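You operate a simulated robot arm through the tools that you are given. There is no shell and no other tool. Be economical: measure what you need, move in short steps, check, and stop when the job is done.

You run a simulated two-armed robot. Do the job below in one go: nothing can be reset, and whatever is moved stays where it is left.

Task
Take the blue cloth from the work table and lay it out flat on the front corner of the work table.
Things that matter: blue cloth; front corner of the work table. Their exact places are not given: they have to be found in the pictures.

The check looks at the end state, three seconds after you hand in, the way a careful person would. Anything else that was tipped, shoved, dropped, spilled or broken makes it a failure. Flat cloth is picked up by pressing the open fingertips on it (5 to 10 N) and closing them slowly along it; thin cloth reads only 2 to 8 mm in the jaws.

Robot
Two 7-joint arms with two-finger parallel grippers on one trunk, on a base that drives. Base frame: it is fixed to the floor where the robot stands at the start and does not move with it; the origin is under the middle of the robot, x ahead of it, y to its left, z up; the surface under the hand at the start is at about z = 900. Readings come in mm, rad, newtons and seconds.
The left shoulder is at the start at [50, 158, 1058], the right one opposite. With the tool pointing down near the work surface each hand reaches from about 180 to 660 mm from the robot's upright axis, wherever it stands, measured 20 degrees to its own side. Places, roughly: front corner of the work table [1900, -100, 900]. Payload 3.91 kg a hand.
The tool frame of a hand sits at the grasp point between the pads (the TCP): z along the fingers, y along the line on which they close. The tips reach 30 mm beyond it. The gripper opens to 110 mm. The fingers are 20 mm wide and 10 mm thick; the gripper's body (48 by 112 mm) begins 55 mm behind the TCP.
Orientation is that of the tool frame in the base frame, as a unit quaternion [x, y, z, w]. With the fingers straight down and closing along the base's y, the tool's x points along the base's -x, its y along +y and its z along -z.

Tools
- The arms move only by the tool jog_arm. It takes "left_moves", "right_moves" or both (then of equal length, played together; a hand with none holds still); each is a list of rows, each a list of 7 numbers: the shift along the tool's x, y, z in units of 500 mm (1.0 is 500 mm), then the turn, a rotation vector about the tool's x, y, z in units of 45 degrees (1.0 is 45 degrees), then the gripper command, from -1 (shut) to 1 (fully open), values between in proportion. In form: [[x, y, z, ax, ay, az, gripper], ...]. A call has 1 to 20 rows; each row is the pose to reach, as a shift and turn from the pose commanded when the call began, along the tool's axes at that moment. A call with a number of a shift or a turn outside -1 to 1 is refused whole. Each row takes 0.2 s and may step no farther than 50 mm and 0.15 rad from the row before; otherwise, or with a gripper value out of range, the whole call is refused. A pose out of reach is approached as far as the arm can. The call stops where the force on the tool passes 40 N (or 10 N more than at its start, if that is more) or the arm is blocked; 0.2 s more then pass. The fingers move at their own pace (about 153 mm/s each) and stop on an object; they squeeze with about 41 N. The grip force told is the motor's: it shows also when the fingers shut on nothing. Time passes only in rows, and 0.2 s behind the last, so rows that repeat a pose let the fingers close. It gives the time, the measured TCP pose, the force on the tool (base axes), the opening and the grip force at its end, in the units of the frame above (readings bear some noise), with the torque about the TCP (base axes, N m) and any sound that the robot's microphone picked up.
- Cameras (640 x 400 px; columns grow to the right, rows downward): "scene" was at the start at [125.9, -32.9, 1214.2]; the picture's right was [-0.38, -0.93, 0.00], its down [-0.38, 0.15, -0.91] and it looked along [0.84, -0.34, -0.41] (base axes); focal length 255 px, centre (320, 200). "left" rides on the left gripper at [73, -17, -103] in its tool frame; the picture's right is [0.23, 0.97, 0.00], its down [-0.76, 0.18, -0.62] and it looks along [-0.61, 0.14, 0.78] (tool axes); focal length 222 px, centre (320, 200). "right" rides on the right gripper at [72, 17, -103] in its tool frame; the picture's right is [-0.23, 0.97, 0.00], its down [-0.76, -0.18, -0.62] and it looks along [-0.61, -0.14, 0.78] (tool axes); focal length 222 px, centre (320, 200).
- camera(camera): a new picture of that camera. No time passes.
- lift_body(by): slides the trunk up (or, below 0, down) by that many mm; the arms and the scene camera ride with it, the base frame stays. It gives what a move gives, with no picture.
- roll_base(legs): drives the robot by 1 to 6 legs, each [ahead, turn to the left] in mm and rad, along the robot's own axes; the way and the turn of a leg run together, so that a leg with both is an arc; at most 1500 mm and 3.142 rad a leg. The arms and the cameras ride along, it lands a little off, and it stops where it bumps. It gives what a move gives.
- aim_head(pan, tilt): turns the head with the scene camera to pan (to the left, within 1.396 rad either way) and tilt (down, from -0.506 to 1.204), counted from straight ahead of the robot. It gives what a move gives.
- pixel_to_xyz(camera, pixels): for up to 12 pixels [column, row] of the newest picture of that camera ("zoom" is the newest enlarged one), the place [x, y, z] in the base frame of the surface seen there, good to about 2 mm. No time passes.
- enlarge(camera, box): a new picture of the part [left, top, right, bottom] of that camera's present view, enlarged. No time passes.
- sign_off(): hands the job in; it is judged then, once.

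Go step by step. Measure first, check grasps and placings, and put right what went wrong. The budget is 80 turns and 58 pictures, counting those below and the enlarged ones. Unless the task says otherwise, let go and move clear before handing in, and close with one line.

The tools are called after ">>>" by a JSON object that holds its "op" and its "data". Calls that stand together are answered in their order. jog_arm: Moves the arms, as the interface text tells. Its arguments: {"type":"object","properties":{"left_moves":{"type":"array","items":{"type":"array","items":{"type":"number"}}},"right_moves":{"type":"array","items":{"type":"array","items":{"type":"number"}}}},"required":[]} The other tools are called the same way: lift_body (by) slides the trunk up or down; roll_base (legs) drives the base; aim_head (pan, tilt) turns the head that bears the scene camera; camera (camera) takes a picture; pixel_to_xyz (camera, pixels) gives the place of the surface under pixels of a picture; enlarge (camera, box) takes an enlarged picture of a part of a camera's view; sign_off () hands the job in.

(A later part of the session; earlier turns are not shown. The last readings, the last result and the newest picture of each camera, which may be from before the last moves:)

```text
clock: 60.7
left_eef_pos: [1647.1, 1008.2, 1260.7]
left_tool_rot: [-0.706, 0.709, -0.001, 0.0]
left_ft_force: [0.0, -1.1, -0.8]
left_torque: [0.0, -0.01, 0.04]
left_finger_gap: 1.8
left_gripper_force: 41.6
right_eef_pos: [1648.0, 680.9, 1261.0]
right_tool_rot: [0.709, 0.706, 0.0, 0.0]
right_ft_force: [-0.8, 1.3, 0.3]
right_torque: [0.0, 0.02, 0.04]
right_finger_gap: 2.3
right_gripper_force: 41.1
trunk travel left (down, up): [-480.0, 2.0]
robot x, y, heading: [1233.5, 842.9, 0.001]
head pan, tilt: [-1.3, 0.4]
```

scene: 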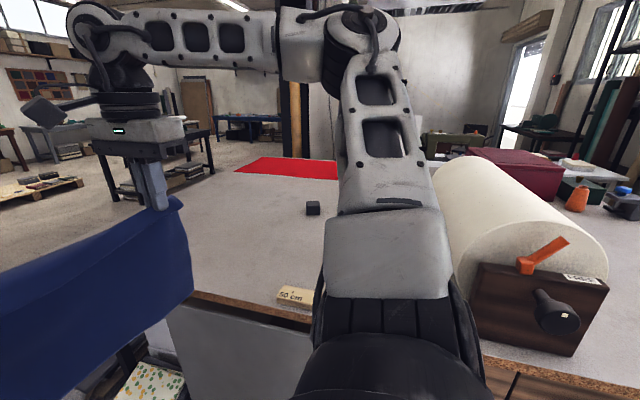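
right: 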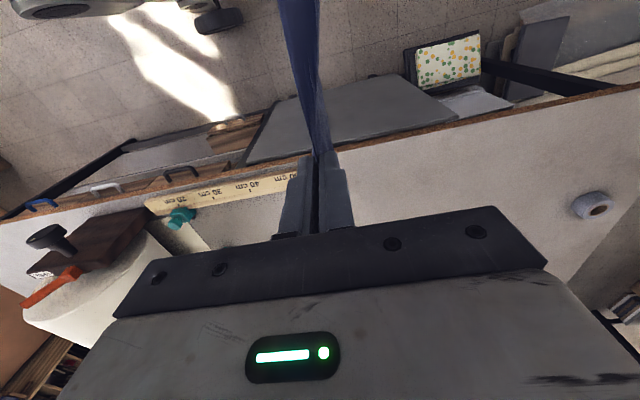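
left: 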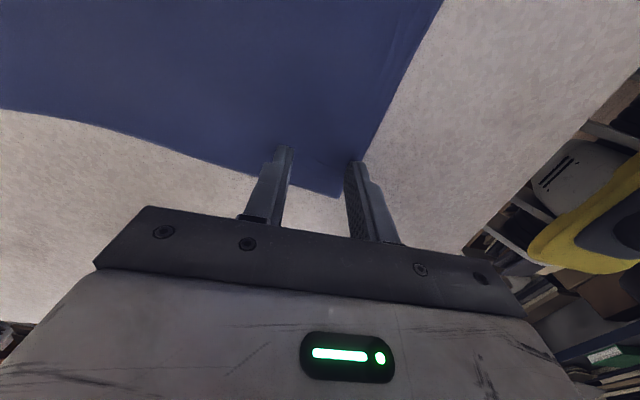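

A dotted box juts out to y≈365 for x≥2050, so I'll stand at x≈1840. I'll drive ahead, turn right, and recheck before closing in.

>>> {"op": "roll_base", "data": {"legs": [[607, 0], [0, -1.571]]}}

>>> {"op": "aim_head", "data": {"pan": 0, "tilt": 0.75}}

>>> {"op": "camera", "data": {"camera": "scene"}}

```text
clock: 68.0
left_eef_pos: [2008.8, 433.8, 1260.5]
left_tool_rot: [-0.006, 1.0, 0.0, -0.001]
left_ft_force: [0.1, 0.3, 0.1]
left_torque: [0.03, -0.01, 0.05]
left_finger_gap: 2.0
left_gripper_force: 40.9
right_eef_pos: [1683.4, 429.4, 1259.5]
right_tool_rot: [1.0, 0.006, 0.0, 0.0]
right_ft_force: [0.3, -0.9, 0.3]
right_torque: [-0.01, -0.04, 0.03]
right_finger_gap: 2.4
right_gripper_force: 41.5
trunk travel left (down, up): [-480.0, 2.0]
robot x, y, heading: [1844.7, 843.3, -1.556]
head pan, tilt: [-1.3, 0.4]
```

```text
clock: 69.4
left_eef_pos: [2010.2, 434.3, 1261.4]
left_tool_rot: [-0.005, 1.0, -0.001, 0.001]
left_ft_force: [-0.7, 0.3, 0.0]
left_torque: [0.0, 0.02, 0.08]
left_finger_gap: 2.4
left_gripper_force: 40.8
right_eef_pos: [1684.1, 429.3, 1259.6]
right_tool_rot: [1.0, 0.005, -0.001, 0.001]
right_ft_force: [0.4, 0.1, -0.5]
right_torque: [0.0, -0.01, 0.03]
right_finger_gap: 2.0
right_gripper_force: 41.4
trunk travel left (down, up): [-480.0, 2.0]
robot x, y, heading: [1843.0, 845.2, -1.559]
head pan, tilt: [0.0, 0.75]
```

```text
35 pictures are left
```

scene: 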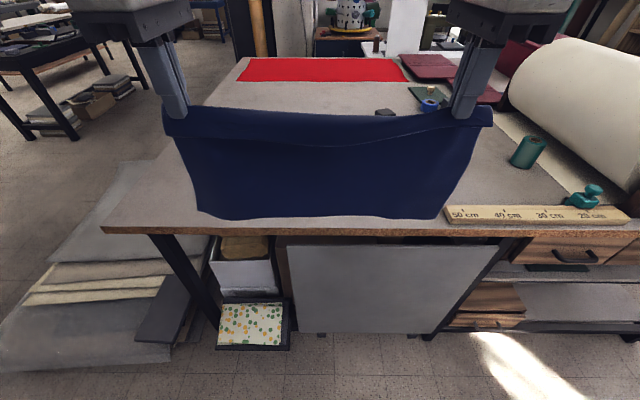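

I'm facing the table squarely. I'll measure the dotted box's right side and its protrusion before closing in.

>>> {"op": "pixel_to_xyz", "data": {"camera": "scene", "pixels": [[289, 345], [285, 300], [255, 347], [320, 333], [220, 348], [291, 320], [385, 112], [160, 160], [490, 205]]}}

>>> {"op": "aim_head", "data": {"pan": 0, "tilt": 1.2}}

>>> {"op": "camera", "data": {"camera": "scene"}}

```text
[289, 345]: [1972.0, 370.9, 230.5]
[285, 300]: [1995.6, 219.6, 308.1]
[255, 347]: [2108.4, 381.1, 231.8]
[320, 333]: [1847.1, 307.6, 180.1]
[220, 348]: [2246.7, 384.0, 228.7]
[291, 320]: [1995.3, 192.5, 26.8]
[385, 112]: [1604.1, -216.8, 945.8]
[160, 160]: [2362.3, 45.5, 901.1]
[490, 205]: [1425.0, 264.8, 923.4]
```

```text
clock: 70.3
left_eef_pos: [2008.3, 434.4, 1261.4]
left_tool_rot: [-0.006, 1.0, 0.0, 0.0]
left_ft_force: [-0.6, -0.6, -0.4]
left_torque: [-0.01, 0.0, 0.05]
left_finger_gap: 1.7
left_gripper_force: 40.8
right_eef_pos: [1684.4, 430.0, 1260.3]
right_tool_rot: [1.0, 0.005, 0.001, 0.0]
right_ft_force: [-0.5, -0.2, -0.6]
right_torque: [0.02, -0.05, 0.03]
right_finger_gap: 2.1
right_gripper_force: 42.0
trunk travel left (down, up): [-480.0, 2.0]
robot x, y, heading: [1842.9, 848.5, -1.563]
head pan, tilt: [0.0, 1.201]
```

```text
34 pictures are left
```

scene: 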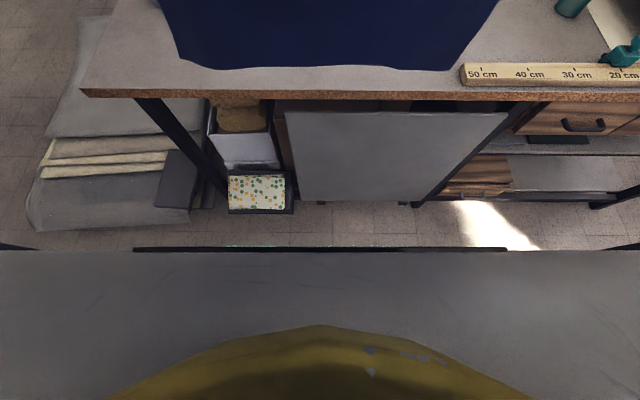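

The base's own front edge shows along row ~250. I'll measure it.

>>> {"op": "pixel_to_xyz", "data": {"camera": "scene", "pixels": [[320, 252], [320, 262], [140, 252], [500, 252], [5, 258], [635, 258], [5, 246]]}}

```text
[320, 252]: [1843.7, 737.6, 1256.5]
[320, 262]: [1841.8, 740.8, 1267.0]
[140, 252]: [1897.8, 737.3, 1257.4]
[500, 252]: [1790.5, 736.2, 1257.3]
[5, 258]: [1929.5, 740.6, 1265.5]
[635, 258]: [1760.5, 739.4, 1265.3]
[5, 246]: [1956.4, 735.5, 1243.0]
```

That's the robot's own chest, not its base. To stay clear of the dotted box (x≥1972, front y≈371–384), I'll sidestep to x≈1720 and then close in to y≈595.

>>> {"op": "roll_base", "data": {"legs": [[0, -1.571], [123, 0], [0, 1.563], [200, 0]]}}

>>> {"op": "aim_head", "data": {"pan": 0, "tilt": 0.75}}

>>> {"op": "camera", "data": {"camera": "scene"}}

```text
clock: 80.4
left_eef_pos: [1862.1, 228.3, 1261.0]
left_tool_rot: [0.014, 1.0, 0.0, 0.0]
left_ft_force: [-0.2, 0.1, 0.1]
left_torque: [0.01, -0.01, -0.07]
left_finger_gap: 2.2
left_gripper_force: 41.3
right_eef_pos: [1537.6, 235.0, 1260.6]
right_tool_rot: [1.0, -0.015, 0.0, -0.002]
right_ft_force: [-0.7, -0.2, 0.8]
right_torque: [0.0, -0.01, -0.02]
right_finger_gap: 2.1
right_gripper_force: 40.6
trunk travel left (down, up): [-480.0, 2.0]
robot x, y, heading: [1714.8, 645.5, -1.602]
head pan, tilt: [0.0, 1.201]
```

```text
clock: 81.3
left_eef_pos: [1862.7, 228.5, 1261.0]
left_tool_rot: [0.014, 1.0, 0.0, 0.0]
left_ft_force: [-0.2, 0.3, -0.8]
left_torque: [0.01, 0.03, -0.02]
left_finger_gap: 2.1
left_gripper_force: 41.1
right_eef_pos: [1537.8, 235.4, 1260.0]
right_tool_rot: [1.0, -0.015, 0.0, 0.001]
right_ft_force: [-0.1, -0.8, 0.0]
right_torque: [-0.02, -0.01, -0.07]
right_finger_gap: 2.1
right_gripper_force: 40.7
trunk travel left (down, up): [-480.0, 2.0]
robot x, y, heading: [1712.6, 640.0, -1.6]
head pan, tilt: [0.0, 0.75]
```

```text
33 pictures are left
```

scene: 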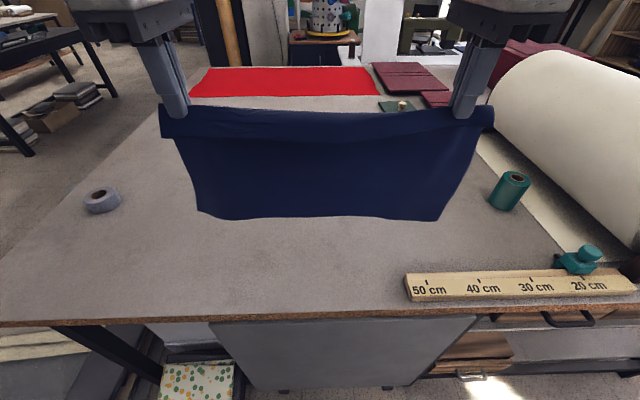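

There's open space ahead. I'll turn slightly left, close in another 45 mm, then measure the cloth's hang and the block.

>>> {"op": "roll_base", "data": {"legs": [[45, 0.1]]}}

>>> {"op": "camera", "data": {"camera": "scene"}}

>>> {"op": "pixel_to_xyz", "data": {"camera": "scene", "pixels": [[215, 214], [320, 214], [430, 214], [320, 115], [170, 115], [480, 112], [320, 150], [320, 180]]}}

```text
clock: 82.3
left_eef_pos: [1899.6, 203.9, 1261.7]
left_tool_rot: [-0.033, 0.999, -0.001, -0.001]
left_ft_force: [0.4, -0.4, -1.1]
left_torque: [-0.03, -0.01, -0.03]
left_finger_gap: 2.0
left_gripper_force: 41.0
right_eef_pos: [1574.2, 181.5, 1260.3]
right_tool_rot: [1.0, 0.032, 0.001, -0.001]
right_ft_force: [0.5, 1.4, -0.5]
right_torque: [-0.01, -0.01, -0.01]
right_finger_gap: 2.3
right_gripper_force: 40.7
trunk travel left (down, up): [-480.0, 2.0]
robot x, y, heading: [1712.8, 603.5, -1.506]
head pan, tilt: [0.0, 0.75]
stopped in leg 1: the robot was blocked; the commanded pose is now the measured one
```

```text
32 pictures are left
```

scene: 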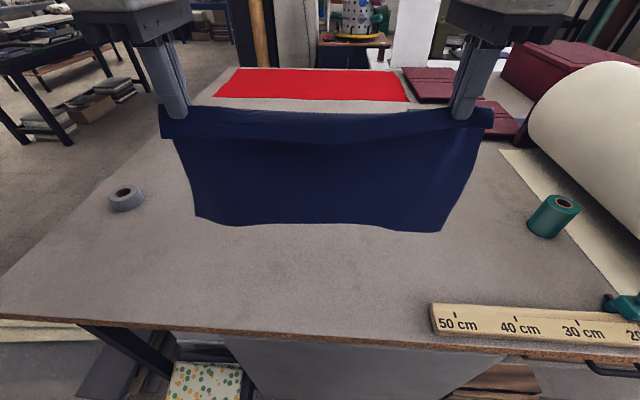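

```text
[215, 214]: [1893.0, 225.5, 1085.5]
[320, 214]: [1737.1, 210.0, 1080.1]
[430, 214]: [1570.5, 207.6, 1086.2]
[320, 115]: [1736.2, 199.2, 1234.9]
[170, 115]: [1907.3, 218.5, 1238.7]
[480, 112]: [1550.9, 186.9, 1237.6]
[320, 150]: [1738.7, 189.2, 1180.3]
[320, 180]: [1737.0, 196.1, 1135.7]
```

The base touched something at y≈603, probably the panel front. I'll back off 12 mm, check nothing shifted, then reach forward and left with the cloth held high, tilting the fingers forward for extra reach.

>>> {"op": "roll_base", "data": {"legs": [[-12, 0]]}}

>>> {"op": "jog_arm", "data": {"left_moves": [[-0.02, -0.05, 0, 0.05, 0, 0, -1], [-0.04, -0.1, 0, 0.1, 0, 0, -1], [-0.06, -0.15, 0, 0.16, 0, 0, -1], [-0.08, -0.2, 0, 0.22, 0, 0, -1], [-0.1, -0.25, 0, 0.28, 0, 0, -1], [-0.12, -0.3, 0, 0.34, 0, 0, -1], [-0.14, -0.35, 0, 0.4, 0, 0, -1], [-0.16, -0.4, 0, 0.45, 0, 0, -1]], "right_moves": [[0.02, 0.05, 0, -0.05, 0, 0, -1], [0.04, 0.1, 0, -0.1, 0, 0, -1], [0.06, 0.15, 0, -0.16, 0, 0, -1], [0.08, 0.2, 0, -0.22, 0, 0, -1], [0.1, 0.25, 0, -0.28, 0, 0, -1], [0.12, 0.3, 0, -0.34, 0, 0, -1], [0.14, 0.35, 0, -0.4, 0, 0, -1], [0.16, 0.4, 0, -0.45, 0, 0, -1]]}}

>>> {"op": "camera", "data": {"camera": "scene"}}

```text
clock: 83.1
left_eef_pos: [1900.1, 214.7, 1262.0]
left_tool_rot: [-0.033, 0.999, 0.0, -0.001]
left_ft_force: [-1.0, 0.0, -0.1]
left_torque: [-0.05, 0.03, -0.06]
left_finger_gap: 1.9
left_gripper_force: 41.5
right_eef_pos: [1575.3, 192.2, 1259.2]
right_tool_rot: [1.0, 0.031, 0.001, 0.0]
right_ft_force: [0.1, 0.9, 0.0]
right_torque: [0.0, 0.0, -0.06]
right_finger_gap: 2.1
right_gripper_force: 40.6
trunk travel left (down, up): [-480.0, 2.0]
robot x, y, heading: [1711.9, 614.9, -1.508]
head pan, tilt: [0.0, 0.75]
```

```text
clock: 84.2
left_eef_pos: [1937.4, 115.8, 1259.8]
left_tool_rot: [-0.019, 0.996, -0.089, -0.006]
left_ft_force: [-22.5, -0.4, -0.6]
left_torque: [0.05, 0.61, -0.16]
left_finger_gap: 2.1
left_gripper_force: 41.1
right_eef_pos: [1588.8, 109.6, 1250.1]
right_tool_rot: [0.995, 0.042, 0.016, 0.088]
right_ft_force: [21.5, 1.3, 0.3]
right_torque: [0.01, -0.61, 0.02]
right_finger_gap: 2.1
right_gripper_force: 41.0
right hand out of reach, approached as far as the arm can: row 2, 3, 4, 5
trunk travel left (down, up): [-480.0, 2.0]
robot x, y, heading: [1711.3, 617.7, -1.51]
head pan, tilt: [0.0, 0.75]
stopped in row 5 (left hand): the force on the tool passed its limit at 43 N (the readings are from after the stop); the commanded pose is now the measured one
```

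```text
31 pictures are left
```

scene: 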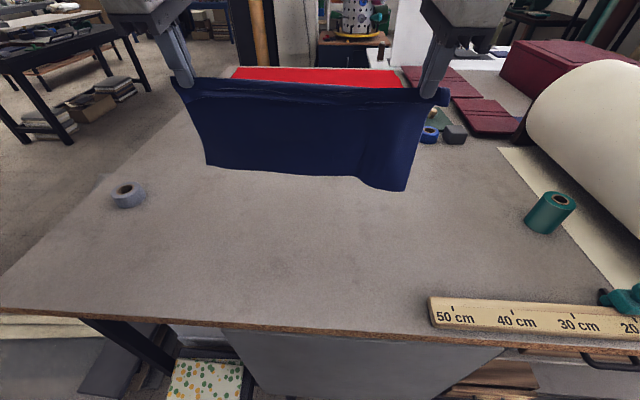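

The right arm ran out of reach because the wrists are too high, and the cloth got pulled taut. I'll first relieve the tension, then straighten the tilt while lowering to about z=1105, where reach is better.

>>> {"op": "jog_arm", "data": {"left_moves": [[0.022, 0, 0, 0, 0, 0, -1], [0.044, 0, 0, 0, 0, 0, -1], [0.044, 0.011, 0.061, -0.045, 0, 0, -1], [0.044, 0.022, 0.122, -0.09, 0, 0, -1], [0.044, 0.033, 0.183, -0.135, 0, 0, -1], [0.044, 0.044, 0.244, -0.18, 0, 0, -1], [0.044, 0.055, 0.305, -0.226, 0, 0, -1]], "right_moves": [[0, 0, 0, 0, 0, 0, -1], [0, 0, 0, 0, 0, 0, -1], [0, -0.011, 0.058, 0.045, 0, 0, -1], [0, -0.021, 0.116, 0.09, 0, 0, -1], [0, -0.031, 0.174, 0.135, 0, 0, -1], [0, -0.041, 0.232, 0.18, 0, 0, -1], [0, -0.052, 0.286, 0.226, 0, 0, -1]]}}

>>> {"op": "camera", "data": {"camera": "scene"}}

```text
clock: 85.8
left_eef_pos: [1918.9, 116.8, 1104.4]
left_tool_rot: [-0.024, 1.0, -0.001, -0.007]
left_ft_force: [-3.5, -0.4, 0.3]
left_torque: [0.0, 0.14, 0.0]
left_finger_gap: 2.3
left_gripper_force: 41.0
right_eef_pos: [1581.9, 116.9, 1106.6]
right_tool_rot: [0.999, 0.038, 0.009, -0.001]
right_ft_force: [4.4, -0.6, -0.3]
right_torque: [0.01, -0.18, -0.04]
right_finger_gap: 2.0
right_gripper_force: 41.3
right hand out of reach, approached as far as the arm can: row 7
trunk travel left (down, up): [-480.0, 2.0]
robot x, y, heading: [1708.7, 617.9, -1.507]
head pan, tilt: [0.0, 0.75]
```

```text
30 pictures are left
```

scene: 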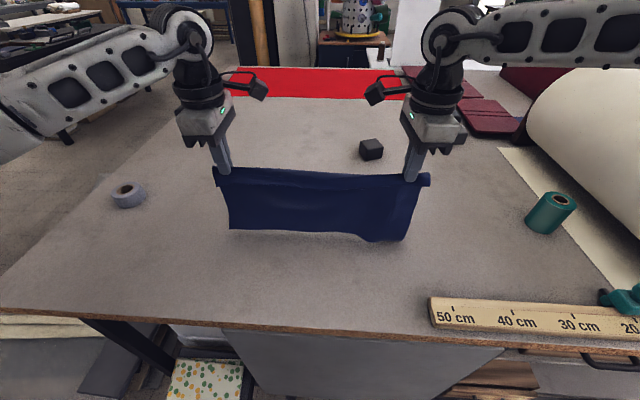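

Now the hands are 337 mm apart with slight tension. I'll ease the left in by 8 mm and try moving both 100 mm forward, letting the right wrist yaw back about 13° for reach.

>>> {"op": "jog_arm", "data": {"left_moves": [[0.016, -0.03, 0, 0, 0, 0, -1], [0.016, -0.07, 0, 0, 0, 0, -1], [0.016, -0.11, 0, 0, 0, 0, -1], [0.016, -0.15, 0, 0, 0, 0, -1], [0.016, -0.2, 0, 0, 0, 0, -1]], "right_moves": [[0, 0.03, 0, 0, 0, -0.08, -1], [0, 0.07, 0, 0, 0, -0.16, -1], [0, 0.11, 0, 0, 0, -0.22, -1], [0, 0.15, 0, 0, 0, -0.3, -1], [0, 0.2, 0, 0, 0, -0.3, -1]]}}

```text
clock: 87.0
left_eef_pos: [1898.4, 25.3, 1105.8]
left_tool_rot: [-0.008, 1.0, 0.001, -0.02]
left_ft_force: [-17.6, 3.5, 1.1]
left_torque: [0.05, 0.53, -0.02]
left_finger_gap: 2.1
left_gripper_force: 41.0
right_eef_pos: [1555.2, 79.5, 1116.4]
right_tool_rot: [0.987, 0.161, 0.02, 0.007]
right_ft_force: [18.5, -2.2, -0.7]
right_torque: [-0.05, -0.51, -0.1]
right_finger_gap: 2.1
right_gripper_force: 41.0
right hand out of reach, approached as far as the arm can: row 1, 2, 3, 4, 5
trunk travel left (down, up): [-480.0, 2.0]
robot x, y, heading: [1708.8, 613.1, -1.513]
head pan, tilt: [0.0, 0.75]
stopped in row 5 (right hand): the force on the tool passed its limit at 42 N (the readings are from after the stop); the commanded pose is now the measured one
```

The right arm stalls near 525 mm forward while the left does fine at 600, so this is a wrist limit on the right. I'll bring the left back level to slacken the cloth and swing the right wrist further toward neutral.

>>> {"op": "jog_arm", "data": {"left_moves": [[0.03, 0.04, 0, 0, 0, 0, -1], [0.046, 0.08, 0, 0, 0, 0, -1], [0.046, 0.1, 0, 0, 0, 0, -1], [0.046, 0.1, 0, 0, 0, 0, -1], [0.046, 0.1, 0, 0, 0, 0, -1]], "right_moves": [[0, 0, 0, 0, 0, 0, -1], [0, 0, 0, 0, 0, -0.15, -1], [0, 0, 0, 0, 0, -0.3, -1], [0, 0, 0, 0, 0, -0.45, -1], [0, 0, 0, 0, 0, -0.6, -1]]}}

>>> {"op": "camera", "data": {"camera": "scene"}}

```text
clock: 88.2
left_eef_pos: [1880.0, 73.7, 1105.6]
left_tool_rot: [-0.013, 1.0, 0.001, -0.016]
left_ft_force: [-0.9, 0.2, 0.0]
left_torque: [-0.03, 0.06, 0.0]
left_finger_gap: 1.7
left_gripper_force: 41.0
right_eef_pos: [1551.4, 80.9, 1115.5]
right_tool_rot: [0.923, 0.385, 0.015, 0.009]
right_ft_force: [0.7, -0.6, -0.3]
right_torque: [0.02, -0.04, -0.05]
right_finger_gap: 2.4
right_gripper_force: 41.0
trunk travel left (down, up): [-480.0, 2.0]
robot x, y, heading: [1711.7, 617.3, -1.509]
head pan, tilt: [0.0, 0.75]
```

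```text
29 pictures are left
```

scene: 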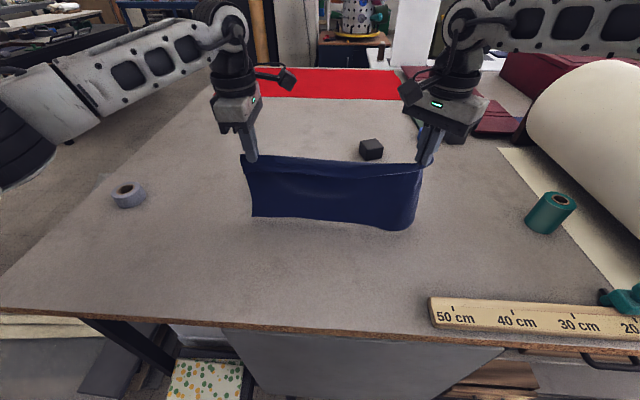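

Tension is gone and the right wrist now reaches its pose. I'll try moving both hands 80 mm forward again.

>>> {"op": "jog_arm", "data": {"left_moves": [[0, -0.04, 0, 0, 0, 0, -1], [0, -0.08, 0, 0, 0, 0, -1], [0, -0.12, 0, 0, 0, 0, -1], [0, -0.16, 0, 0, 0, 0, -1]], "right_moves": [[-0.027, 0.03, 0, 0, 0, 0, -1], [-0.053, 0.06, 0, 0, 0, 0, -1], [-0.08, 0.09, 0, 0, 0, 0, -1], [-0.106, 0.12, 0, 0, 0, 0, -1]]}}

```text
clock: 89.2
left_eef_pos: [1875.2, 3.5, 1104.9]
left_tool_rot: [-0.006, 1.0, 0.003, -0.022]
left_ft_force: [-32.2, 6.4, 1.0]
left_torque: [0.17, 0.98, -0.01]
left_finger_gap: 2.3
left_gripper_force: 40.5
left hand out of reach, approached as far as the arm can: row 4
right_eef_pos: [1529.8, 59.6, 1123.4]
right_tool_rot: [0.922, 0.387, 0.02, 0.014]
right_ft_force: [32.2, -6.9, -2.0]
right_torque: [-0.2, -0.9, -0.34]
right_finger_gap: 2.0
right_gripper_force: 40.9
right hand out of reach, approached as far as the arm can: row 1, 2, 3, 4
trunk travel left (down, up): [-480.0, 2.0]
robot x, y, heading: [1708.6, 613.5, -1.508]
head pan, tilt: [0.0, 0.75]
```

The right hand keeps sliding right and up, and the cloth is taut at 32 N. I'll slacken with the left, bring the right back, and test the right with a forward tilt.

>>> {"op": "jog_arm", "data": {"left_moves": [[0.02, 0.05, 0, 0, 0, 0, -1], [0.03, 0.1, 0, 0, 0, 0, -1], [0.03, 0.13, 0, 0, 0, 0, -1], [0.03, 0.13, 0, 0, 0, 0, -1], [0.03, 0.13, 0, 0, 0, 0, -1], [0.03, 0.13, 0, 0, 0, 0, -1]], "right_moves": [[0, 0, 0, 0, 0, 0, -1], [0, 0, 0, -0.05, -0.05, 0, -1], [0, 0, 0, -0.12, -0.1, 0, -1], [0, 0, 0, -0.18, -0.16, 0, -1], [0, 0, 0, -0.24, -0.2, 0, -1], [0, 0, 0, -0.285, -0.253, 0, -1]]}}

>>> {"op": "camera", "data": {"camera": "scene"}}

```text
clock: 90.5
left_eef_pos: [1865.6, 64.6, 1107.1]
left_tool_rot: [-0.013, 1.0, 0.001, -0.016]
left_ft_force: [-10.1, -0.5, -0.2]
left_torque: [-0.01, 0.33, -0.02]
left_finger_gap: 2.1
left_gripper_force: 42.0
right_eef_pos: [1525.8, 61.2, 1120.2]
right_tool_rot: [0.913, 0.378, -0.033, 0.149]
right_ft_force: [8.8, 0.1, -0.4]
right_torque: [0.02, -0.24, 0.02]
right_finger_gap: 2.3
right_gripper_force: 41.3
trunk travel left (down, up): [-480.0, 2.0]
robot x, y, heading: [1710.9, 613.0, -1.504]
head pan, tilt: [0.0, 0.75]
```

```text
28 pictures are left
```

scene: 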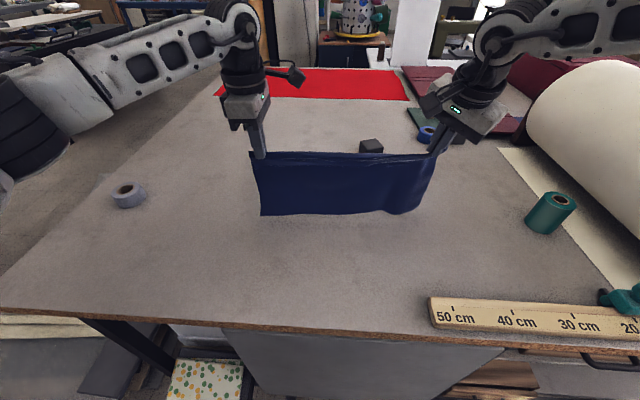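

The tilted pose is reachable. I'll give 12 mm slack with the left and push both 70 mm forward.

>>> {"op": "jog_arm", "data": {"left_moves": [[0.024, -0.03, 0, 0, 0, 0, -1], [0.024, -0.06, 0, 0, 0, 0, -1], [0.024, -0.1, 0, 0, 0, 0, -1], [0.024, -0.14, 0, 0, 0, 0, -1]], "right_moves": [[-0.02, 0.022, 0.009, 0, 0, 0, -1], [-0.04, 0.044, 0.018, 0, 0, 0, -1], [-0.065, 0.072, 0.03, 0, 0, 0, -1], [-0.089, 0.1, 0.041, 0, 0, 0, -1]]}}

```text
clock: 91.5
left_eef_pos: [1856.0, 0.9, 1106.5]
left_tool_rot: [-0.011, 1.0, 0.002, -0.016]
left_ft_force: [-3.3, -0.6, 0.7]
left_torque: [-0.06, 0.16, 0.0]
left_finger_gap: 2.0
left_gripper_force: 41.7
left hand out of reach, approached as far as the arm can: row 4
right_eef_pos: [1522.0, 1.2, 1122.5]
right_tool_rot: [0.913, 0.379, -0.033, 0.15]
right_ft_force: [3.4, 0.7, -0.3]
right_torque: [0.01, -0.05, -0.04]
right_finger_gap: 2.2
right_gripper_force: 40.6
right hand out of reach, approached as far as the arm can: row 4
trunk travel left (down, up): [-480.0, 2.0]
robot x, y, heading: [1714.4, 613.5, -1.509]
head pan, tilt: [0.0, 0.75]
```

Both hands are now level at y≈1, so tilting works. To bring the cloth nearer x≈1850 I'll back off slightly, turn the base left, and nudge in again.

>>> {"op": "roll_base", "data": {"legs": [[-20, 0], [0, 0.2], [15, 0]]}}

>>> {"op": "camera", "data": {"camera": "scene"}}

```text
clock: 93.5
left_eef_pos: [1977.0, 46.0, 1106.2]
left_tool_rot: [-0.11, 0.994, 0.0, -0.017]
left_ft_force: [-4.5, -1.1, -0.2]
left_torque: [-0.04, 0.15, -0.03]
left_finger_gap: 2.1
left_gripper_force: 40.9
right_eef_pos: [1650.0, -17.8, 1122.3]
right_tool_rot: [0.872, 0.466, -0.018, 0.152]
right_ft_force: [3.9, 0.7, -0.8]
right_torque: [0.03, -0.11, -0.05]
right_finger_gap: 2.3
right_gripper_force: 40.3
trunk travel left (down, up): [-480.0, 2.0]
robot x, y, heading: [1711.4, 621.0, -1.313]
head pan, tilt: [0.0, 0.75]
```

```text
27 pictures are left
```

scene: 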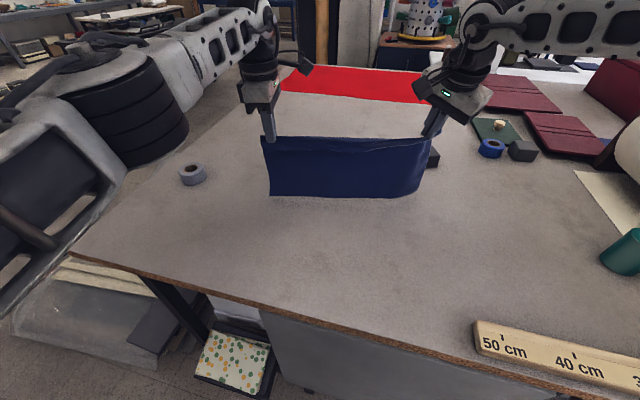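

The turn went cleanly; the cloth centre is now near x≈1813. I'll push 70 mm further forward with more forward tilt on both hands.

>>> {"op": "jog_arm", "data": {"left_moves": [[0.004, -0.02, 0, 0.1, 0, 0, -1], [0.004, -0.04, 0, 0.2, 0, 0, -1], [0.004, -0.065, 0, 0.3, 0, 0, -1], [0.004, -0.09, 0, 0.4, 0, 0, -1], [0.004, -0.115, 0, 0.5, 0, 0, -1], [0.004, -0.14, 0, 0.55, 0, 0, -1]], "right_moves": [[-0.015, 0.016, 0.007, -0.04, -0.03, 0, -1], [-0.03, 0.033, 0.014, -0.08, -0.06, 0, -1], [-0.045, 0.05, 0.02, -0.12, -0.09, 0, -1], [-0.06, 0.067, 0.027, -0.15, -0.12, 0, -1], [-0.075, 0.084, 0.034, -0.18, -0.15, 0, -1], [-0.089, 0.1, 0.041, -0.22, -0.19, 0, -1]]}}

```text
clock: 94.8
left_eef_pos: [1988.8, -22.8, 1105.3]
left_tool_rot: [-0.111, 0.971, -0.213, 0.008]
left_ft_force: [-10.8, -1.1, 0.1]
left_torque: [-0.02, 0.31, -0.18]
left_finger_gap: 2.0
left_gripper_force: 41.7
right_eef_pos: [1651.8, -63.5, 1128.3]
right_tool_rot: [0.85, 0.454, -0.041, 0.263]
right_ft_force: [11.0, 1.6, -1.5]
right_torque: [0.02, -0.31, 0.02]
right_finger_gap: 2.1
right_gripper_force: 40.9
right hand out of reach, approached as far as the arm can: row 1, 2, 3, 4, 5, 6
trunk travel left (down, up): [-480.0, 2.0]
robot x, y, heading: [1711.4, 621.4, -1.31]
head pan, tilt: [0.0, 0.75]
```

The hands reached (1989,-23) and (1652,-63), both still gripping. One more push: 60 mm further and slightly up, with more tilt on the right.

>>> {"op": "jog_arm", "data": {"left_moves": [[0.02, -0.022, 0, 0.04, 0, 0, -1], [0.02, -0.044, 0, 0.08, 0, 0, -1], [0.02, -0.066, 0, 0.12, 0, 0, -1], [0.02, -0.088, 0, 0.16, 0, 0, -1], [0.02, -0.11, 0, 0.2, 0, 0, -1], [0.02, -0.134, -0.004, 0.24, 0, 0, -1]], "right_moves": [[-0.014, 0.016, 0.003, -0.055, -0.05, 0, -1], [-0.028, 0.032, 0.006, -0.11, -0.1, 0, -1], [-0.042, 0.048, 0.009, -0.165, -0.15, 0, -1], [-0.056, 0.064, 0.012, -0.22, -0.2, 0, -1], [-0.07, 0.08, 0.015, -0.275, -0.25, 0, -1], [-0.085, 0.096, 0.019, -0.334, -0.296, 0, -1]]}}

>>> {"op": "camera", "data": {"camera": "scene"}}

```text
clock: 96.2
left_eef_pos: [1990.6, -57.1, 1124.0]
left_tool_rot: [-0.11, 0.948, -0.299, 0.017]
left_ft_force: [-9.5, -1.2, 1.6]
left_torque: [-0.02, 0.21, -0.16]
left_finger_gap: 2.1
left_gripper_force: 41.3
left hand out of reach, approached as far as the arm can: row 3, 4, 5, 6
right_eef_pos: [1657.2, -111.2, 1154.0]
right_tool_rot: [0.799, 0.422, -0.08, 0.422]
right_ft_force: [9.2, 2.0, -0.9]
right_torque: [0.07, -0.18, 0.1]
right_finger_gap: 1.9
right_gripper_force: 41.0
right hand out of reach, approached as far as the arm can: row 3, 4, 5, 6
trunk travel left (down, up): [-480.0, 2.0]
robot x, y, heading: [1712.8, 622.8, -1.306]
head pan, tilt: [0.0, 0.75]
```

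```text
26 pictures are left
```

scene: 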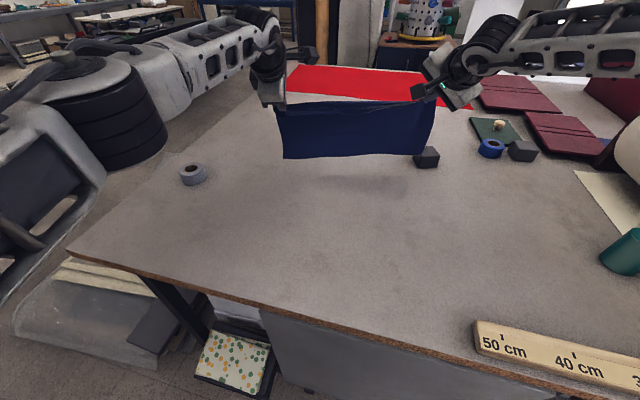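

The cloth now hangs over about (1824,-85), clear of the black block. I'll lower the trunk 45 mm so the bottom edge just meets the table, then look.

>>> {"op": "lift_body", "data": {"by": -48}}

>>> {"op": "camera", "data": {"camera": "scene"}}

>>> {"op": "pixel_to_xyz", "data": {"camera": "scene", "pixels": [[290, 156], [350, 157], [410, 155], [425, 160], [287, 130], [430, 130], [350, 170]]}}

```text
clock: 97.2
left_eef_pos: [1993.0, -57.0, 1076.0]
left_tool_rot: [-0.11, 0.948, -0.299, 0.018]
left_ft_force: [-11.3, -1.5, 1.0]
left_torque: [-0.05, 0.29, -0.18]
left_finger_gap: 1.8
left_gripper_force: 41.0
right_eef_pos: [1657.3, -110.7, 1105.1]
right_tool_rot: [0.799, 0.422, -0.081, 0.421]
right_ft_force: [11.6, 1.6, -1.4]
right_torque: [0.08, -0.19, 0.14]
right_finger_gap: 2.1
right_gripper_force: 40.9
trunk travel left (down, up): [-432.0, 50.0]
robot x, y, heading: [1717.8, 620.2, -1.313]
head pan, tilt: [0.0, 0.75]
```

```text
25 pictures are left
```

scene: 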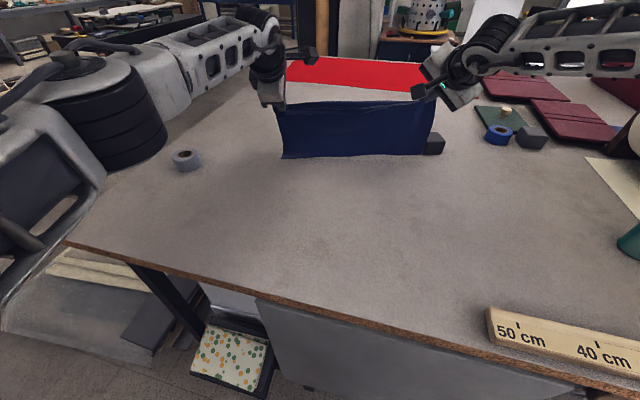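

```text
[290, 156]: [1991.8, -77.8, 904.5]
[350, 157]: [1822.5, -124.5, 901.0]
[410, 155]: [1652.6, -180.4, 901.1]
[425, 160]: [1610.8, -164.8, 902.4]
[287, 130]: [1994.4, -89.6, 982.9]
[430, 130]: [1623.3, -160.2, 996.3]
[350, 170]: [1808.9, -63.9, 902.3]
```

The bottom edge is just touching the table along y≈-80 to -150. Now the lay-down: both hands move back and down together, straightening the tilt, ending just above the table.

>>> {"op": "jog_arm", "data": {"left_moves": [[0.001, 0.029, 0.006, -0.06, 0, 0, -1], [0.002, 0.058, 0.013, -0.13, 0, 0, -1], [0.003, 0.087, 0.019, -0.19, 0, 0, -1], [0.004, 0.117, 0.025, -0.26, 0, 0, -1], [0.005, 0.146, 0.032, -0.32, 0, 0, -1], [0.006, 0.175, 0.038, -0.39, 0, 0, -1], [0.007, 0.204, 0.044, -0.45, 0, 0, -1], [0.008, 0.233, 0.051, -0.52, 0, 0, -1], [0.009, 0.262, 0.057, -0.58, 0, 0, -1], [0.01, 0.292, 0.063, -0.65, 0, 0, -1], [0.01, 0.321, 0.07, -0.71, 0, 0, -1], [0.01, 0.35, 0.076, -0.774, 0, 0, -1]], "right_moves": [[0.023, -0.026, 0, 0.07, 0.062, 0, -1], [0.045, -0.051, 0.001, 0.14, 0.125, 0, -1], [0.068, -0.077, 0.001, 0.21, 0.187, 0, -1], [0.091, -0.102, 0.001, 0.28, 0.249, 0, -1], [0.113, -0.128, 0.002, 0.35, 0.312, 0, -1], [0.136, -0.153, 0.002, 0.42, 0.374, 0, -1], [0.159, -0.179, 0.002, 0.49, 0.436, 0, -1], [0.181, -0.204, 0.003, 0.56, 0.499, 0, -1], [0.204, -0.23, 0.003, 0.63, 0.561, 0, -1], [0.227, -0.255, 0.003, 0.7, 0.623, 0, -1], [0.249, -0.281, 0.004, 0.77, 0.686, 0, -1], [0.272, -0.306, 0.004, 0.843, 0.748, 0, -1]]}}

>>> {"op": "camera", "data": {"camera": "scene"}}

```text
clock: 99.8
left_eef_pos: [1952.4, 62.0, 944.9]
left_tool_rot: [-0.109, 0.994, 0.0, -0.02]
left_ft_force: [-25.2, -0.8, 1.4]
left_torque: [-0.04, 0.76, -0.02]
left_finger_gap: 1.9
left_gripper_force: 41.3
right_eef_pos: [1604.4, 44.2, 965.3]
right_tool_rot: [0.879, 0.475, 0.022, 0.007]
right_ft_force: [25.5, 0.4, -1.7]
right_torque: [-0.02, -0.74, -0.24]
right_finger_gap: 2.1
right_gripper_force: 40.6
right hand out of reach, approached as far as the arm can: row 5, 6, 7, 8, 9, 10, 11, 12
trunk travel left (down, up): [-432.0, 50.0]
robot x, y, heading: [1715.4, 619.0, -1.31]
head pan, tilt: [0.0, 0.75]
```

```text
24 pictures are left
```

scene: 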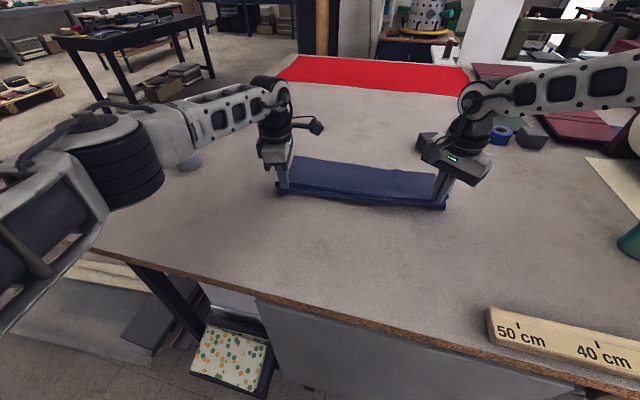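

The cloth is laid out nicely, with the near edge still held; it's a bit taut (25 N) and the right is 20 mm high. I'll ease the left inward and up, then lower the trunk to bring both tips to the table.

>>> {"op": "jog_arm", "data": {"left_moves": [[0.014, 0, -0.02, 0, 0, 0, -1], [0.028, 0, -0.04, 0, 0, 0, -1]]}}

>>> {"op": "lift_body", "data": {"by": -28}}

>>> {"op": "camera", "data": {"camera": "scene"}}

```text
clock: 100.3
left_eef_pos: [1943.7, 58.0, 964.5]
left_tool_rot: [-0.112, 0.994, 0.0, -0.016]
left_ft_force: [-14.5, -0.3, 0.0]
left_torque: [-0.02, 0.46, -0.01]
left_finger_gap: 1.9
left_gripper_force: 40.8
right_eef_pos: [1602.8, 44.8, 965.8]
right_tool_rot: [0.88, 0.475, 0.019, 0.006]
right_ft_force: [15.9, 0.2, 0.2]
right_torque: [-0.01, -0.48, -0.16]
right_finger_gap: 1.9
right_gripper_force: 41.1
trunk travel left (down, up): [-432.0, 50.0]
robot x, y, heading: [1711.8, 620.6, -1.305]
head pan, tilt: [0.0, 0.75]
```

```text
clock: 101.1
left_eef_pos: [1945.1, 58.5, 938.5]
left_tool_rot: [-0.11, 0.994, -0.001, -0.017]
left_ft_force: [-14.2, -0.5, 2.9]
left_torque: [-0.04, 0.47, -0.01]
left_finger_gap: 2.1
left_gripper_force: 40.8
right_eef_pos: [1601.8, 45.8, 938.1]
right_tool_rot: [0.879, 0.476, 0.019, 0.007]
right_ft_force: [14.0, 1.6, 5.2]
right_torque: [-0.01, -0.42, -0.1]
right_finger_gap: 2.2
right_gripper_force: 40.9
trunk travel left (down, up): [-404.0, 78.0]
robot x, y, heading: [1713.4, 620.2, -1.311]
head pan, tilt: [0.0, 0.75]
```

```text
23 pictures are left
```

scene: 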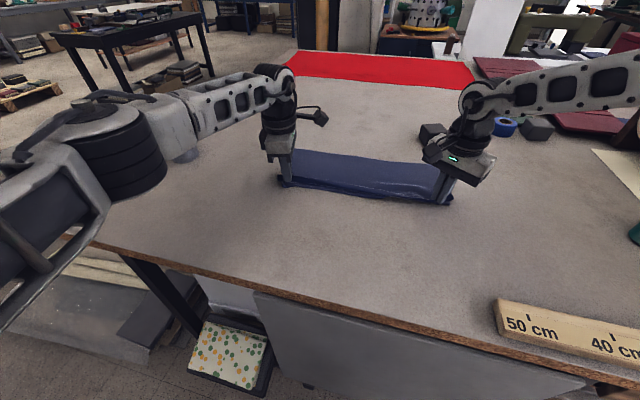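

>>> {"op": "enlarge", "data": {"camera": "scene", "box": [250, 110, 490, 230]}}

>>> {"op": "pixel_to_xyz", "data": {"camera": "zoom", "pixels": [[130, 110], [300, 125], [480, 150], [300, 190], [120, 205], [540, 240], [300, 150], [300, 205], [480, 190], [485, 65]]}}

```text
2.67 times, centred on (370, 170) of scene
```

zoom: 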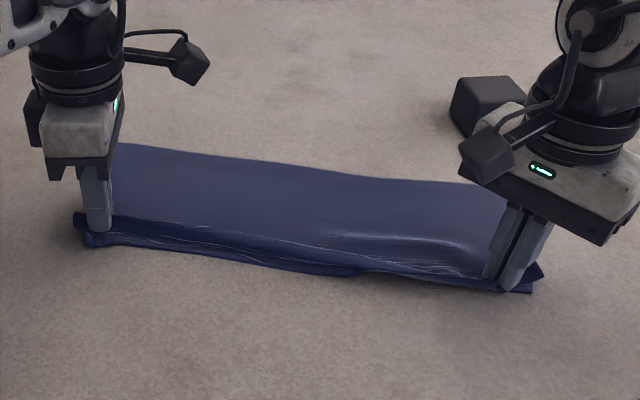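

```text
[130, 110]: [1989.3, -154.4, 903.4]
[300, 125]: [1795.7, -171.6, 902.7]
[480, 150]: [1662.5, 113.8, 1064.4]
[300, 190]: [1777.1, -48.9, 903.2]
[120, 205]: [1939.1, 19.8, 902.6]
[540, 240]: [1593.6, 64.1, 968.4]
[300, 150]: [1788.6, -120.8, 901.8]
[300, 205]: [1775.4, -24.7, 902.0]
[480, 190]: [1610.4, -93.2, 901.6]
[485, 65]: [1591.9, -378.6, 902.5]
```

The near-edge strip is gathered at the grips and the rest is flat. I'll ease the tension and open the jaws slowly at the table to spread the gathered edge, then lift.

>>> {"op": "jog_arm", "data": {"left_moves": [[0.01, 0, 0, 0, 0, 0, -1], [0.014, 0, 0.004, 0, 0, 0, -0.95], [0.014, 0, 0.006, 0, 0, 0, -0.9], [0.014, 0, 0.008, 0, 0, 0, -0.8], [0.014, 0, 0.008, 0, 0, 0, -0.7], [0.014, 0, 0.008, 0, 0, 0, -0.6], [0.014, 0, 0.008, 0, 0, 0, -0.5], [0.014, 0, 0.008, 0, 0, 0, -0.4], [0.014, 0, 0.008, 0, 0, 0, -0.3], [0.014, 0, 0.008, 0, 0, 0, -0.3]], "right_moves": [[0, 0, 0, 0, 0, 0, -1], [0, 0, 0.004, 0, 0, 0, -0.95], [0, 0, 0.006, 0, 0, 0, -0.9], [0, 0, 0.008, 0, 0, 0, -0.8], [0, 0, 0.008, 0, 0, 0, -0.7], [0, 0, 0.008, 0, 0, 0, -0.6], [0, 0, 0.008, 0, 0, 0, -0.5], [0, 0, 0.008, 0, 0, 0, -0.4], [0, 0, 0.008, 0, 0, 0, -0.3], [0, 0, 0.008, 0, 0, 0, -0.3]]}}

>>> {"op": "enlarge", "data": {"camera": "scene", "box": [250, 110, 490, 230]}}

```text
clock: 103.3
left_eef_pos: [1938.4, 57.1, 935.0]
left_tool_rot: [-0.111, 0.994, -0.001, -0.015]
left_ft_force: [0.0, -0.3, 0.2]
left_torque: [-0.02, 0.0, -0.02]
left_finger_gap: 38.4
left_gripper_force: 0.0
right_eef_pos: [1602.3, 47.2, 934.1]
right_tool_rot: [0.88, 0.475, 0.018, 0.006]
right_ft_force: [1.0, -0.4, 0.3]
right_torque: [0.0, -0.01, -0.01]
right_finger_gap: 38.5
right_gripper_force: 0.1
trunk travel left (down, up): [-404.0, 78.0]
robot x, y, heading: [1716.4, 617.6, -1.307]
head pan, tilt: [0.0, 0.75]
```

```text
2.67 times, centred on (370, 170) of scene
```

zoom: 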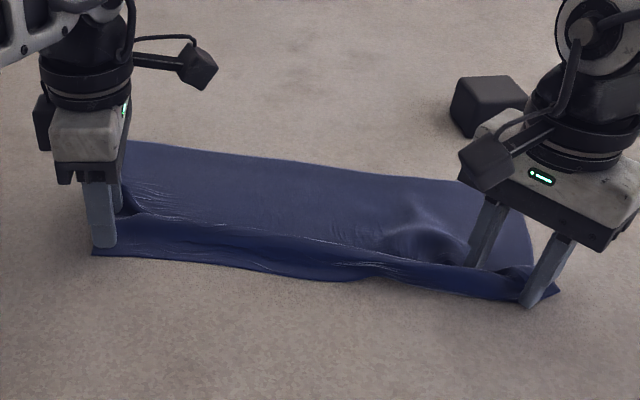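

The jaws are open and free of load. I'll lift both straight up and look at the ridge.

>>> {"op": "jog_arm", "data": {"left_moves": [[0, 0, -0.03, 0, 0, 0, -0.3], [0, 0, -0.08, 0, 0, 0, -0.3], [0, 0, -0.14, 0, 0, 0, -0.3], [0, 0.06, -0.2, 0, 0, 0, -0.3], [0, 0.14, -0.24, 0, 0, 0, -0.3]], "right_moves": [[0, 0, -0.03, 0, 0, 0, -0.3], [0, 0, -0.08, 0, 0, 0, -0.3], [0, 0, -0.14, 0, 0, 0, -0.3], [0.04, -0.045, -0.2, 0, 0, 0, -0.3], [0.095, -0.105, -0.24, 0, 0, 0, -0.3]]}}

>>> {"op": "enlarge", "data": {"camera": "scene", "box": [220, 90, 520, 260]}}

```text
clock: 104.5
left_eef_pos: [1924.9, 126.5, 1053.9]
left_tool_rot: [-0.111, 0.994, -0.001, -0.015]
left_ft_force: [-0.5, 0.3, 0.9]
left_torque: [0.02, -0.04, 0.0]
left_finger_gap: 38.7
left_gripper_force: 0.1
right_eef_pos: [1582.6, 115.6, 1054.3]
right_tool_rot: [0.88, 0.475, 0.018, 0.006]
right_ft_force: [0.1, 0.5, -0.9]
right_torque: [-0.01, -0.02, 0.01]
right_finger_gap: 38.5
right_gripper_force: 0.0
trunk travel left (down, up): [-404.0, 78.0]
robot x, y, heading: [1717.1, 621.6, -1.307]
head pan, tilt: [0.0, 0.75]
```

```text
2.13 times, centred on (370, 175) of scene
```

zoom: 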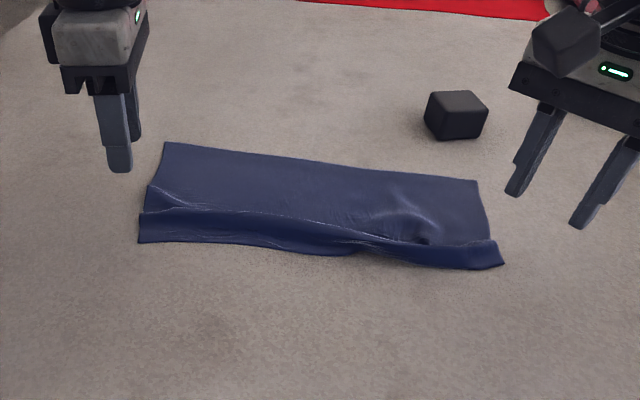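

There's a ridge along the near edge: a strip overlaps the sheet. I'll measure it so I can press fingertips on the strip and drag it toward the robot to smooth it out.

>>> {"op": "pixel_to_xyz", "data": {"camera": "zoom", "pixels": [[142, 240], [150, 215], [155, 190], [170, 148], [255, 245], [260, 222], [360, 250], [360, 235], [495, 262], [488, 245], [475, 185], [405, 220]]}}

```text
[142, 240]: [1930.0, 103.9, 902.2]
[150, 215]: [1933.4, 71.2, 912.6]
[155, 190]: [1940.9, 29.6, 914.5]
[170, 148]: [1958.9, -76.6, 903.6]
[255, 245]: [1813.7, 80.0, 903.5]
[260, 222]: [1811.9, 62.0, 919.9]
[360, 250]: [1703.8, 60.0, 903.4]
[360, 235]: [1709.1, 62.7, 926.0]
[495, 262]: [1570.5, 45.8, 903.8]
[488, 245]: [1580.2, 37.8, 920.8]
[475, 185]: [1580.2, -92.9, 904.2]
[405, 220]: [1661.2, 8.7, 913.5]
```

The sheet is full width (379 mm), but about 27 mm is gathered on the left and 70 mm on the right. I'll close the fingers and bring both tips just above the near strip.

>>> {"op": "jog_arm", "data": {"left_moves": [[0.011, -0.035, 0, 0, 0, 0, -1], [0.022, -0.07, 0.05, 0, 0, 0, -1], [0.022, -0.07, 0.12, 0, 0, 0, -1], [0.022, -0.07, 0.18, 0, 0, 0, -1], [0.022, -0.07, 0.212, 0, 0, 0, -1]], "right_moves": [[-0.06, 0.042, 0, 0, 0, 0, -1], [-0.122, 0.085, 0.04, 0, 0, 0, -1], [-0.122, 0.085, 0.1, 0, 0, 0, -1], [-0.122, 0.085, 0.16, 0, 0, 0, -1], [-0.122, 0.085, 0.192, 0, 0, 0, -1]]}}

>>> {"op": "enlarge", "data": {"camera": "scene", "box": [220, 90, 520, 260]}}

```text
clock: 105.7
left_eef_pos: [1919.2, 85.6, 947.1]
left_tool_rot: [-0.111, 0.994, -0.001, -0.015]
left_ft_force: [0.3, -0.8, -0.2]
left_torque: [-0.03, -0.02, -0.03]
left_finger_gap: 0.0
left_gripper_force: 37.4
right_eef_pos: [1586.7, 40.8, 957.7]
right_tool_rot: [0.88, 0.475, 0.019, 0.005]
right_ft_force: [-0.4, -1.1, 0.0]
right_torque: [0.01, -0.03, 0.02]
right_finger_gap: 0.0
right_gripper_force: 37.5
trunk travel left (down, up): [-404.0, 78.0]
robot x, y, heading: [1714.8, 619.1, -1.309]
head pan, tilt: [0.0, 0.75]
```

```text
2.13 times, centred on (370, 175) of scene
```

zoom: 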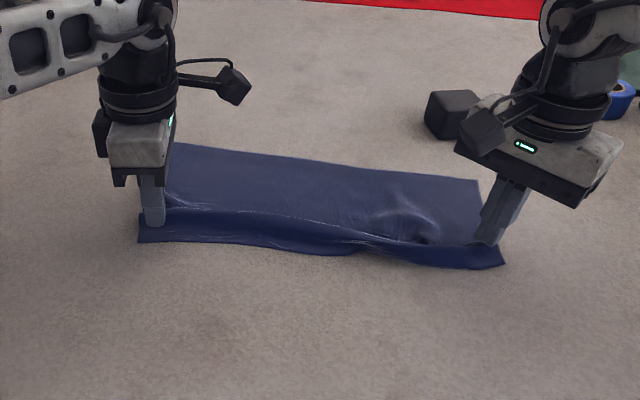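

Tips are over the strip. I'll nudge them toward the edge and press down.

>>> {"op": "jog_arm", "data": {"left_moves": [[-0.003, 0.012, 0, 0, 0, 0, -1], [-0.003, 0.012, 0.01, 0, 0, 0, -1], [-0.003, 0.012, 0.02, 0, 0, 0, -1], [-0.003, 0.012, 0.026, 0, 0, 0, -1], [-0.003, 0.012, 0.03, 0, 0, 0, -1]], "right_moves": [[0.013, -0.009, 0, 0, 0, 0, -1], [0.013, -0.009, 0.02, 0, 0, 0, -1], [0.013, -0.009, 0.036, 0, 0, 0, -1], [0.013, -0.009, 0.045, 0, 0, 0, -1], [0.013, -0.009, 0.051, 0, 0, 0, -1]]}}

```text
clock: 106.9
left_eef_pos: [1918.1, 94.3, 932.5]
left_tool_rot: [-0.11, 0.994, -0.002, -0.016]
left_ft_force: [-0.2, -0.1, -0.9]
left_torque: [-0.02, -0.01, 0.02]
left_finger_gap: 0.0
left_gripper_force: 37.5
right_eef_pos: [1585.5, 47.7, 933.2]
right_tool_rot: [0.88, 0.474, 0.019, 0.007]
right_ft_force: [-2.1, -0.8, 6.6]
right_torque: [-0.08, 0.06, -0.01]
right_finger_gap: 0.0
right_gripper_force: 38.0
trunk travel left (down, up): [-404.0, 78.0]
robot x, y, heading: [1713.0, 622.0, -1.305]
head pan, tilt: [0.0, 0.75]
```

Right presses at 6.6 N and left isn't quite touching. I'll lower the left 1.7 mm and drag both tips toward the robot: left 28 mm, right 62 mm.

>>> {"op": "jog_arm", "data": {"left_moves": [[0, 0, 0.0034, 0, 0, 0, -1], [-0.001, 0.008, 0.0034, 0, 0, 0, -1], [-0.002, 0.016, 0.0034, 0, 0, 0, -1], [-0.003, 0.024, 0.0034, 0, 0, 0, -1], [-0.004, 0.032, 0.0034, 0, 0, 0, -1], [-0.005, 0.04, 0.0034, 0, 0, 0, -1], [-0.006, 0.048, 0.0034, 0, 0, 0, -1], [-0.0065, 0.056, 0.0034, 0, 0, 0, -1], [-0.0065, 0.056, 0.0034, 0, 0, 0, -1]], "right_moves": [[0, 0, 0, 0, 0, 0, -1], [0.014, -0.011, 0, 0, 0, 0, -1], [0.028, -0.022, 0, 0, 0, 0, -1], [0.042, -0.033, 0, 0, 0, 0, -1], [0.056, -0.043, 0, 0, 0, 0, -1], [0.07, -0.054, 0, 0, 0, 0, -1], [0.084, -0.065, 0, 0, 0, 0, -1], [0.098, -0.076, 0, 0, 0, 0, -1], [0.098, -0.076, 0, 0, 0, 0, -1]]}}

>>> {"op": "enlarge", "data": {"camera": "scene", "box": [220, 90, 520, 260]}}

```text
clock: 108.9
left_eef_pos: [1916.5, 122.4, 931.6]
left_tool_rot: [-0.111, 0.994, -0.004, -0.015]
left_ft_force: [-0.3, -3.2, 11.0]
left_torque: [-0.13, -0.1, -0.03]
left_finger_gap: 0.0
left_gripper_force: 37.5
right_eef_pos: [1582.2, 108.7, 934.0]
right_tool_rot: [0.88, 0.474, 0.019, 0.008]
right_ft_force: [1.2, -4.2, 16.2]
right_torque: [-0.26, 0.02, -0.01]
right_finger_gap: 0.0
right_gripper_force: 37.2
trunk travel left (down, up): [-404.0, 78.0]
robot x, y, heading: [1711.7, 614.8, -1.31]
head pan, tilt: [0.0, 0.75]
```

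```text
2.13 times, centred on (370, 175) of scene
```

zoom: 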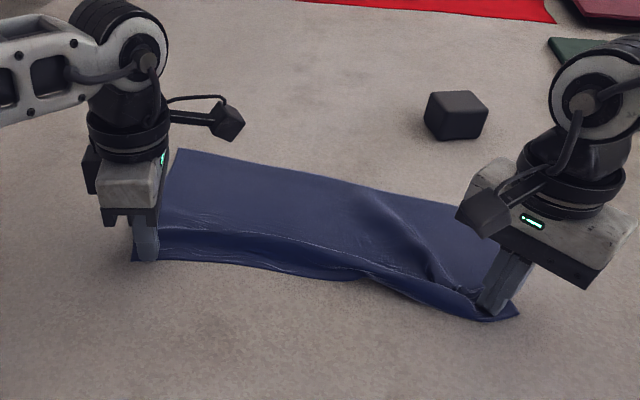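

The drag works and the right corner has moved out. I'll lift both hands up and back to see the whole cloth.

>>> {"op": "jog_arm", "data": {"left_moves": [[0, 0, -0.04, 0, 0, 0, -1], [0, 0, -0.1, 0, 0, 0, -1], [-0.03, 0.05, -0.16, 0, 0, 0, -1], [-0.08, 0.1, -0.2, 0, 0, 0, -1]], "right_moves": [[0, 0, -0.04, 0, 0, 0, -1], [0, 0, -0.1, 0, 0, 0, -1], [0, -0.05, -0.16, 0, 0, 0, -1], [0, -0.12, -0.2, 0, 0, 0, -1]]}}

>>> {"op": "enlarge", "data": {"camera": "scene", "box": [220, 90, 520, 260]}}

>>> {"op": "pixel_to_xyz", "data": {"camera": "zoom", "pixels": [[135, 258], [255, 262], [360, 275], [515, 313], [470, 315], [490, 210], [180, 152], [150, 235], [250, 235], [370, 265], [430, 260], [370, 195]]}}

```text
clock: 109.9
left_eef_pos: [1947.5, 179.4, 1031.8]
left_tool_rot: [-0.111, 0.994, 0.0, -0.016]
left_ft_force: [0.9, -0.2, -0.5]
left_torque: [0.02, -0.02, 0.04]
left_finger_gap: 0.0
left_gripper_force: 37.2
right_eef_pos: [1526.0, 141.4, 1030.6]
right_tool_rot: [0.88, 0.475, 0.018, 0.005]
right_ft_force: [0.5, -0.2, -0.1]
right_torque: [0.0, -0.04, 0.0]
right_finger_gap: 0.0
right_gripper_force: 37.9
trunk travel left (down, up): [-404.0, 78.0]
robot x, y, heading: [1714.5, 624.2, -1.313]
head pan, tilt: [0.0, 0.75]
```

```text
2.13 times, centred on (370, 175) of scene
```

zoom: 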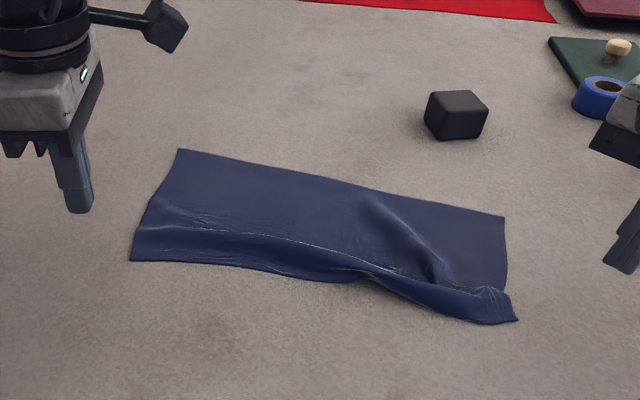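

```text
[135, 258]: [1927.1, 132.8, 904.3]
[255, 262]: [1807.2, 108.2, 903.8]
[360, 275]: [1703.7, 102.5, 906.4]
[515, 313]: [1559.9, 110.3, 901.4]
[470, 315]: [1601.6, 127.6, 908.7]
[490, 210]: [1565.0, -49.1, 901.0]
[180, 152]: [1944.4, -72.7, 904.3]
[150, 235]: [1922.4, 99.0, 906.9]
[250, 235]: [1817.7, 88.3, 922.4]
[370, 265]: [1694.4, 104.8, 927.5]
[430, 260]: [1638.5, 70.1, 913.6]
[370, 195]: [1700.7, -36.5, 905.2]
```

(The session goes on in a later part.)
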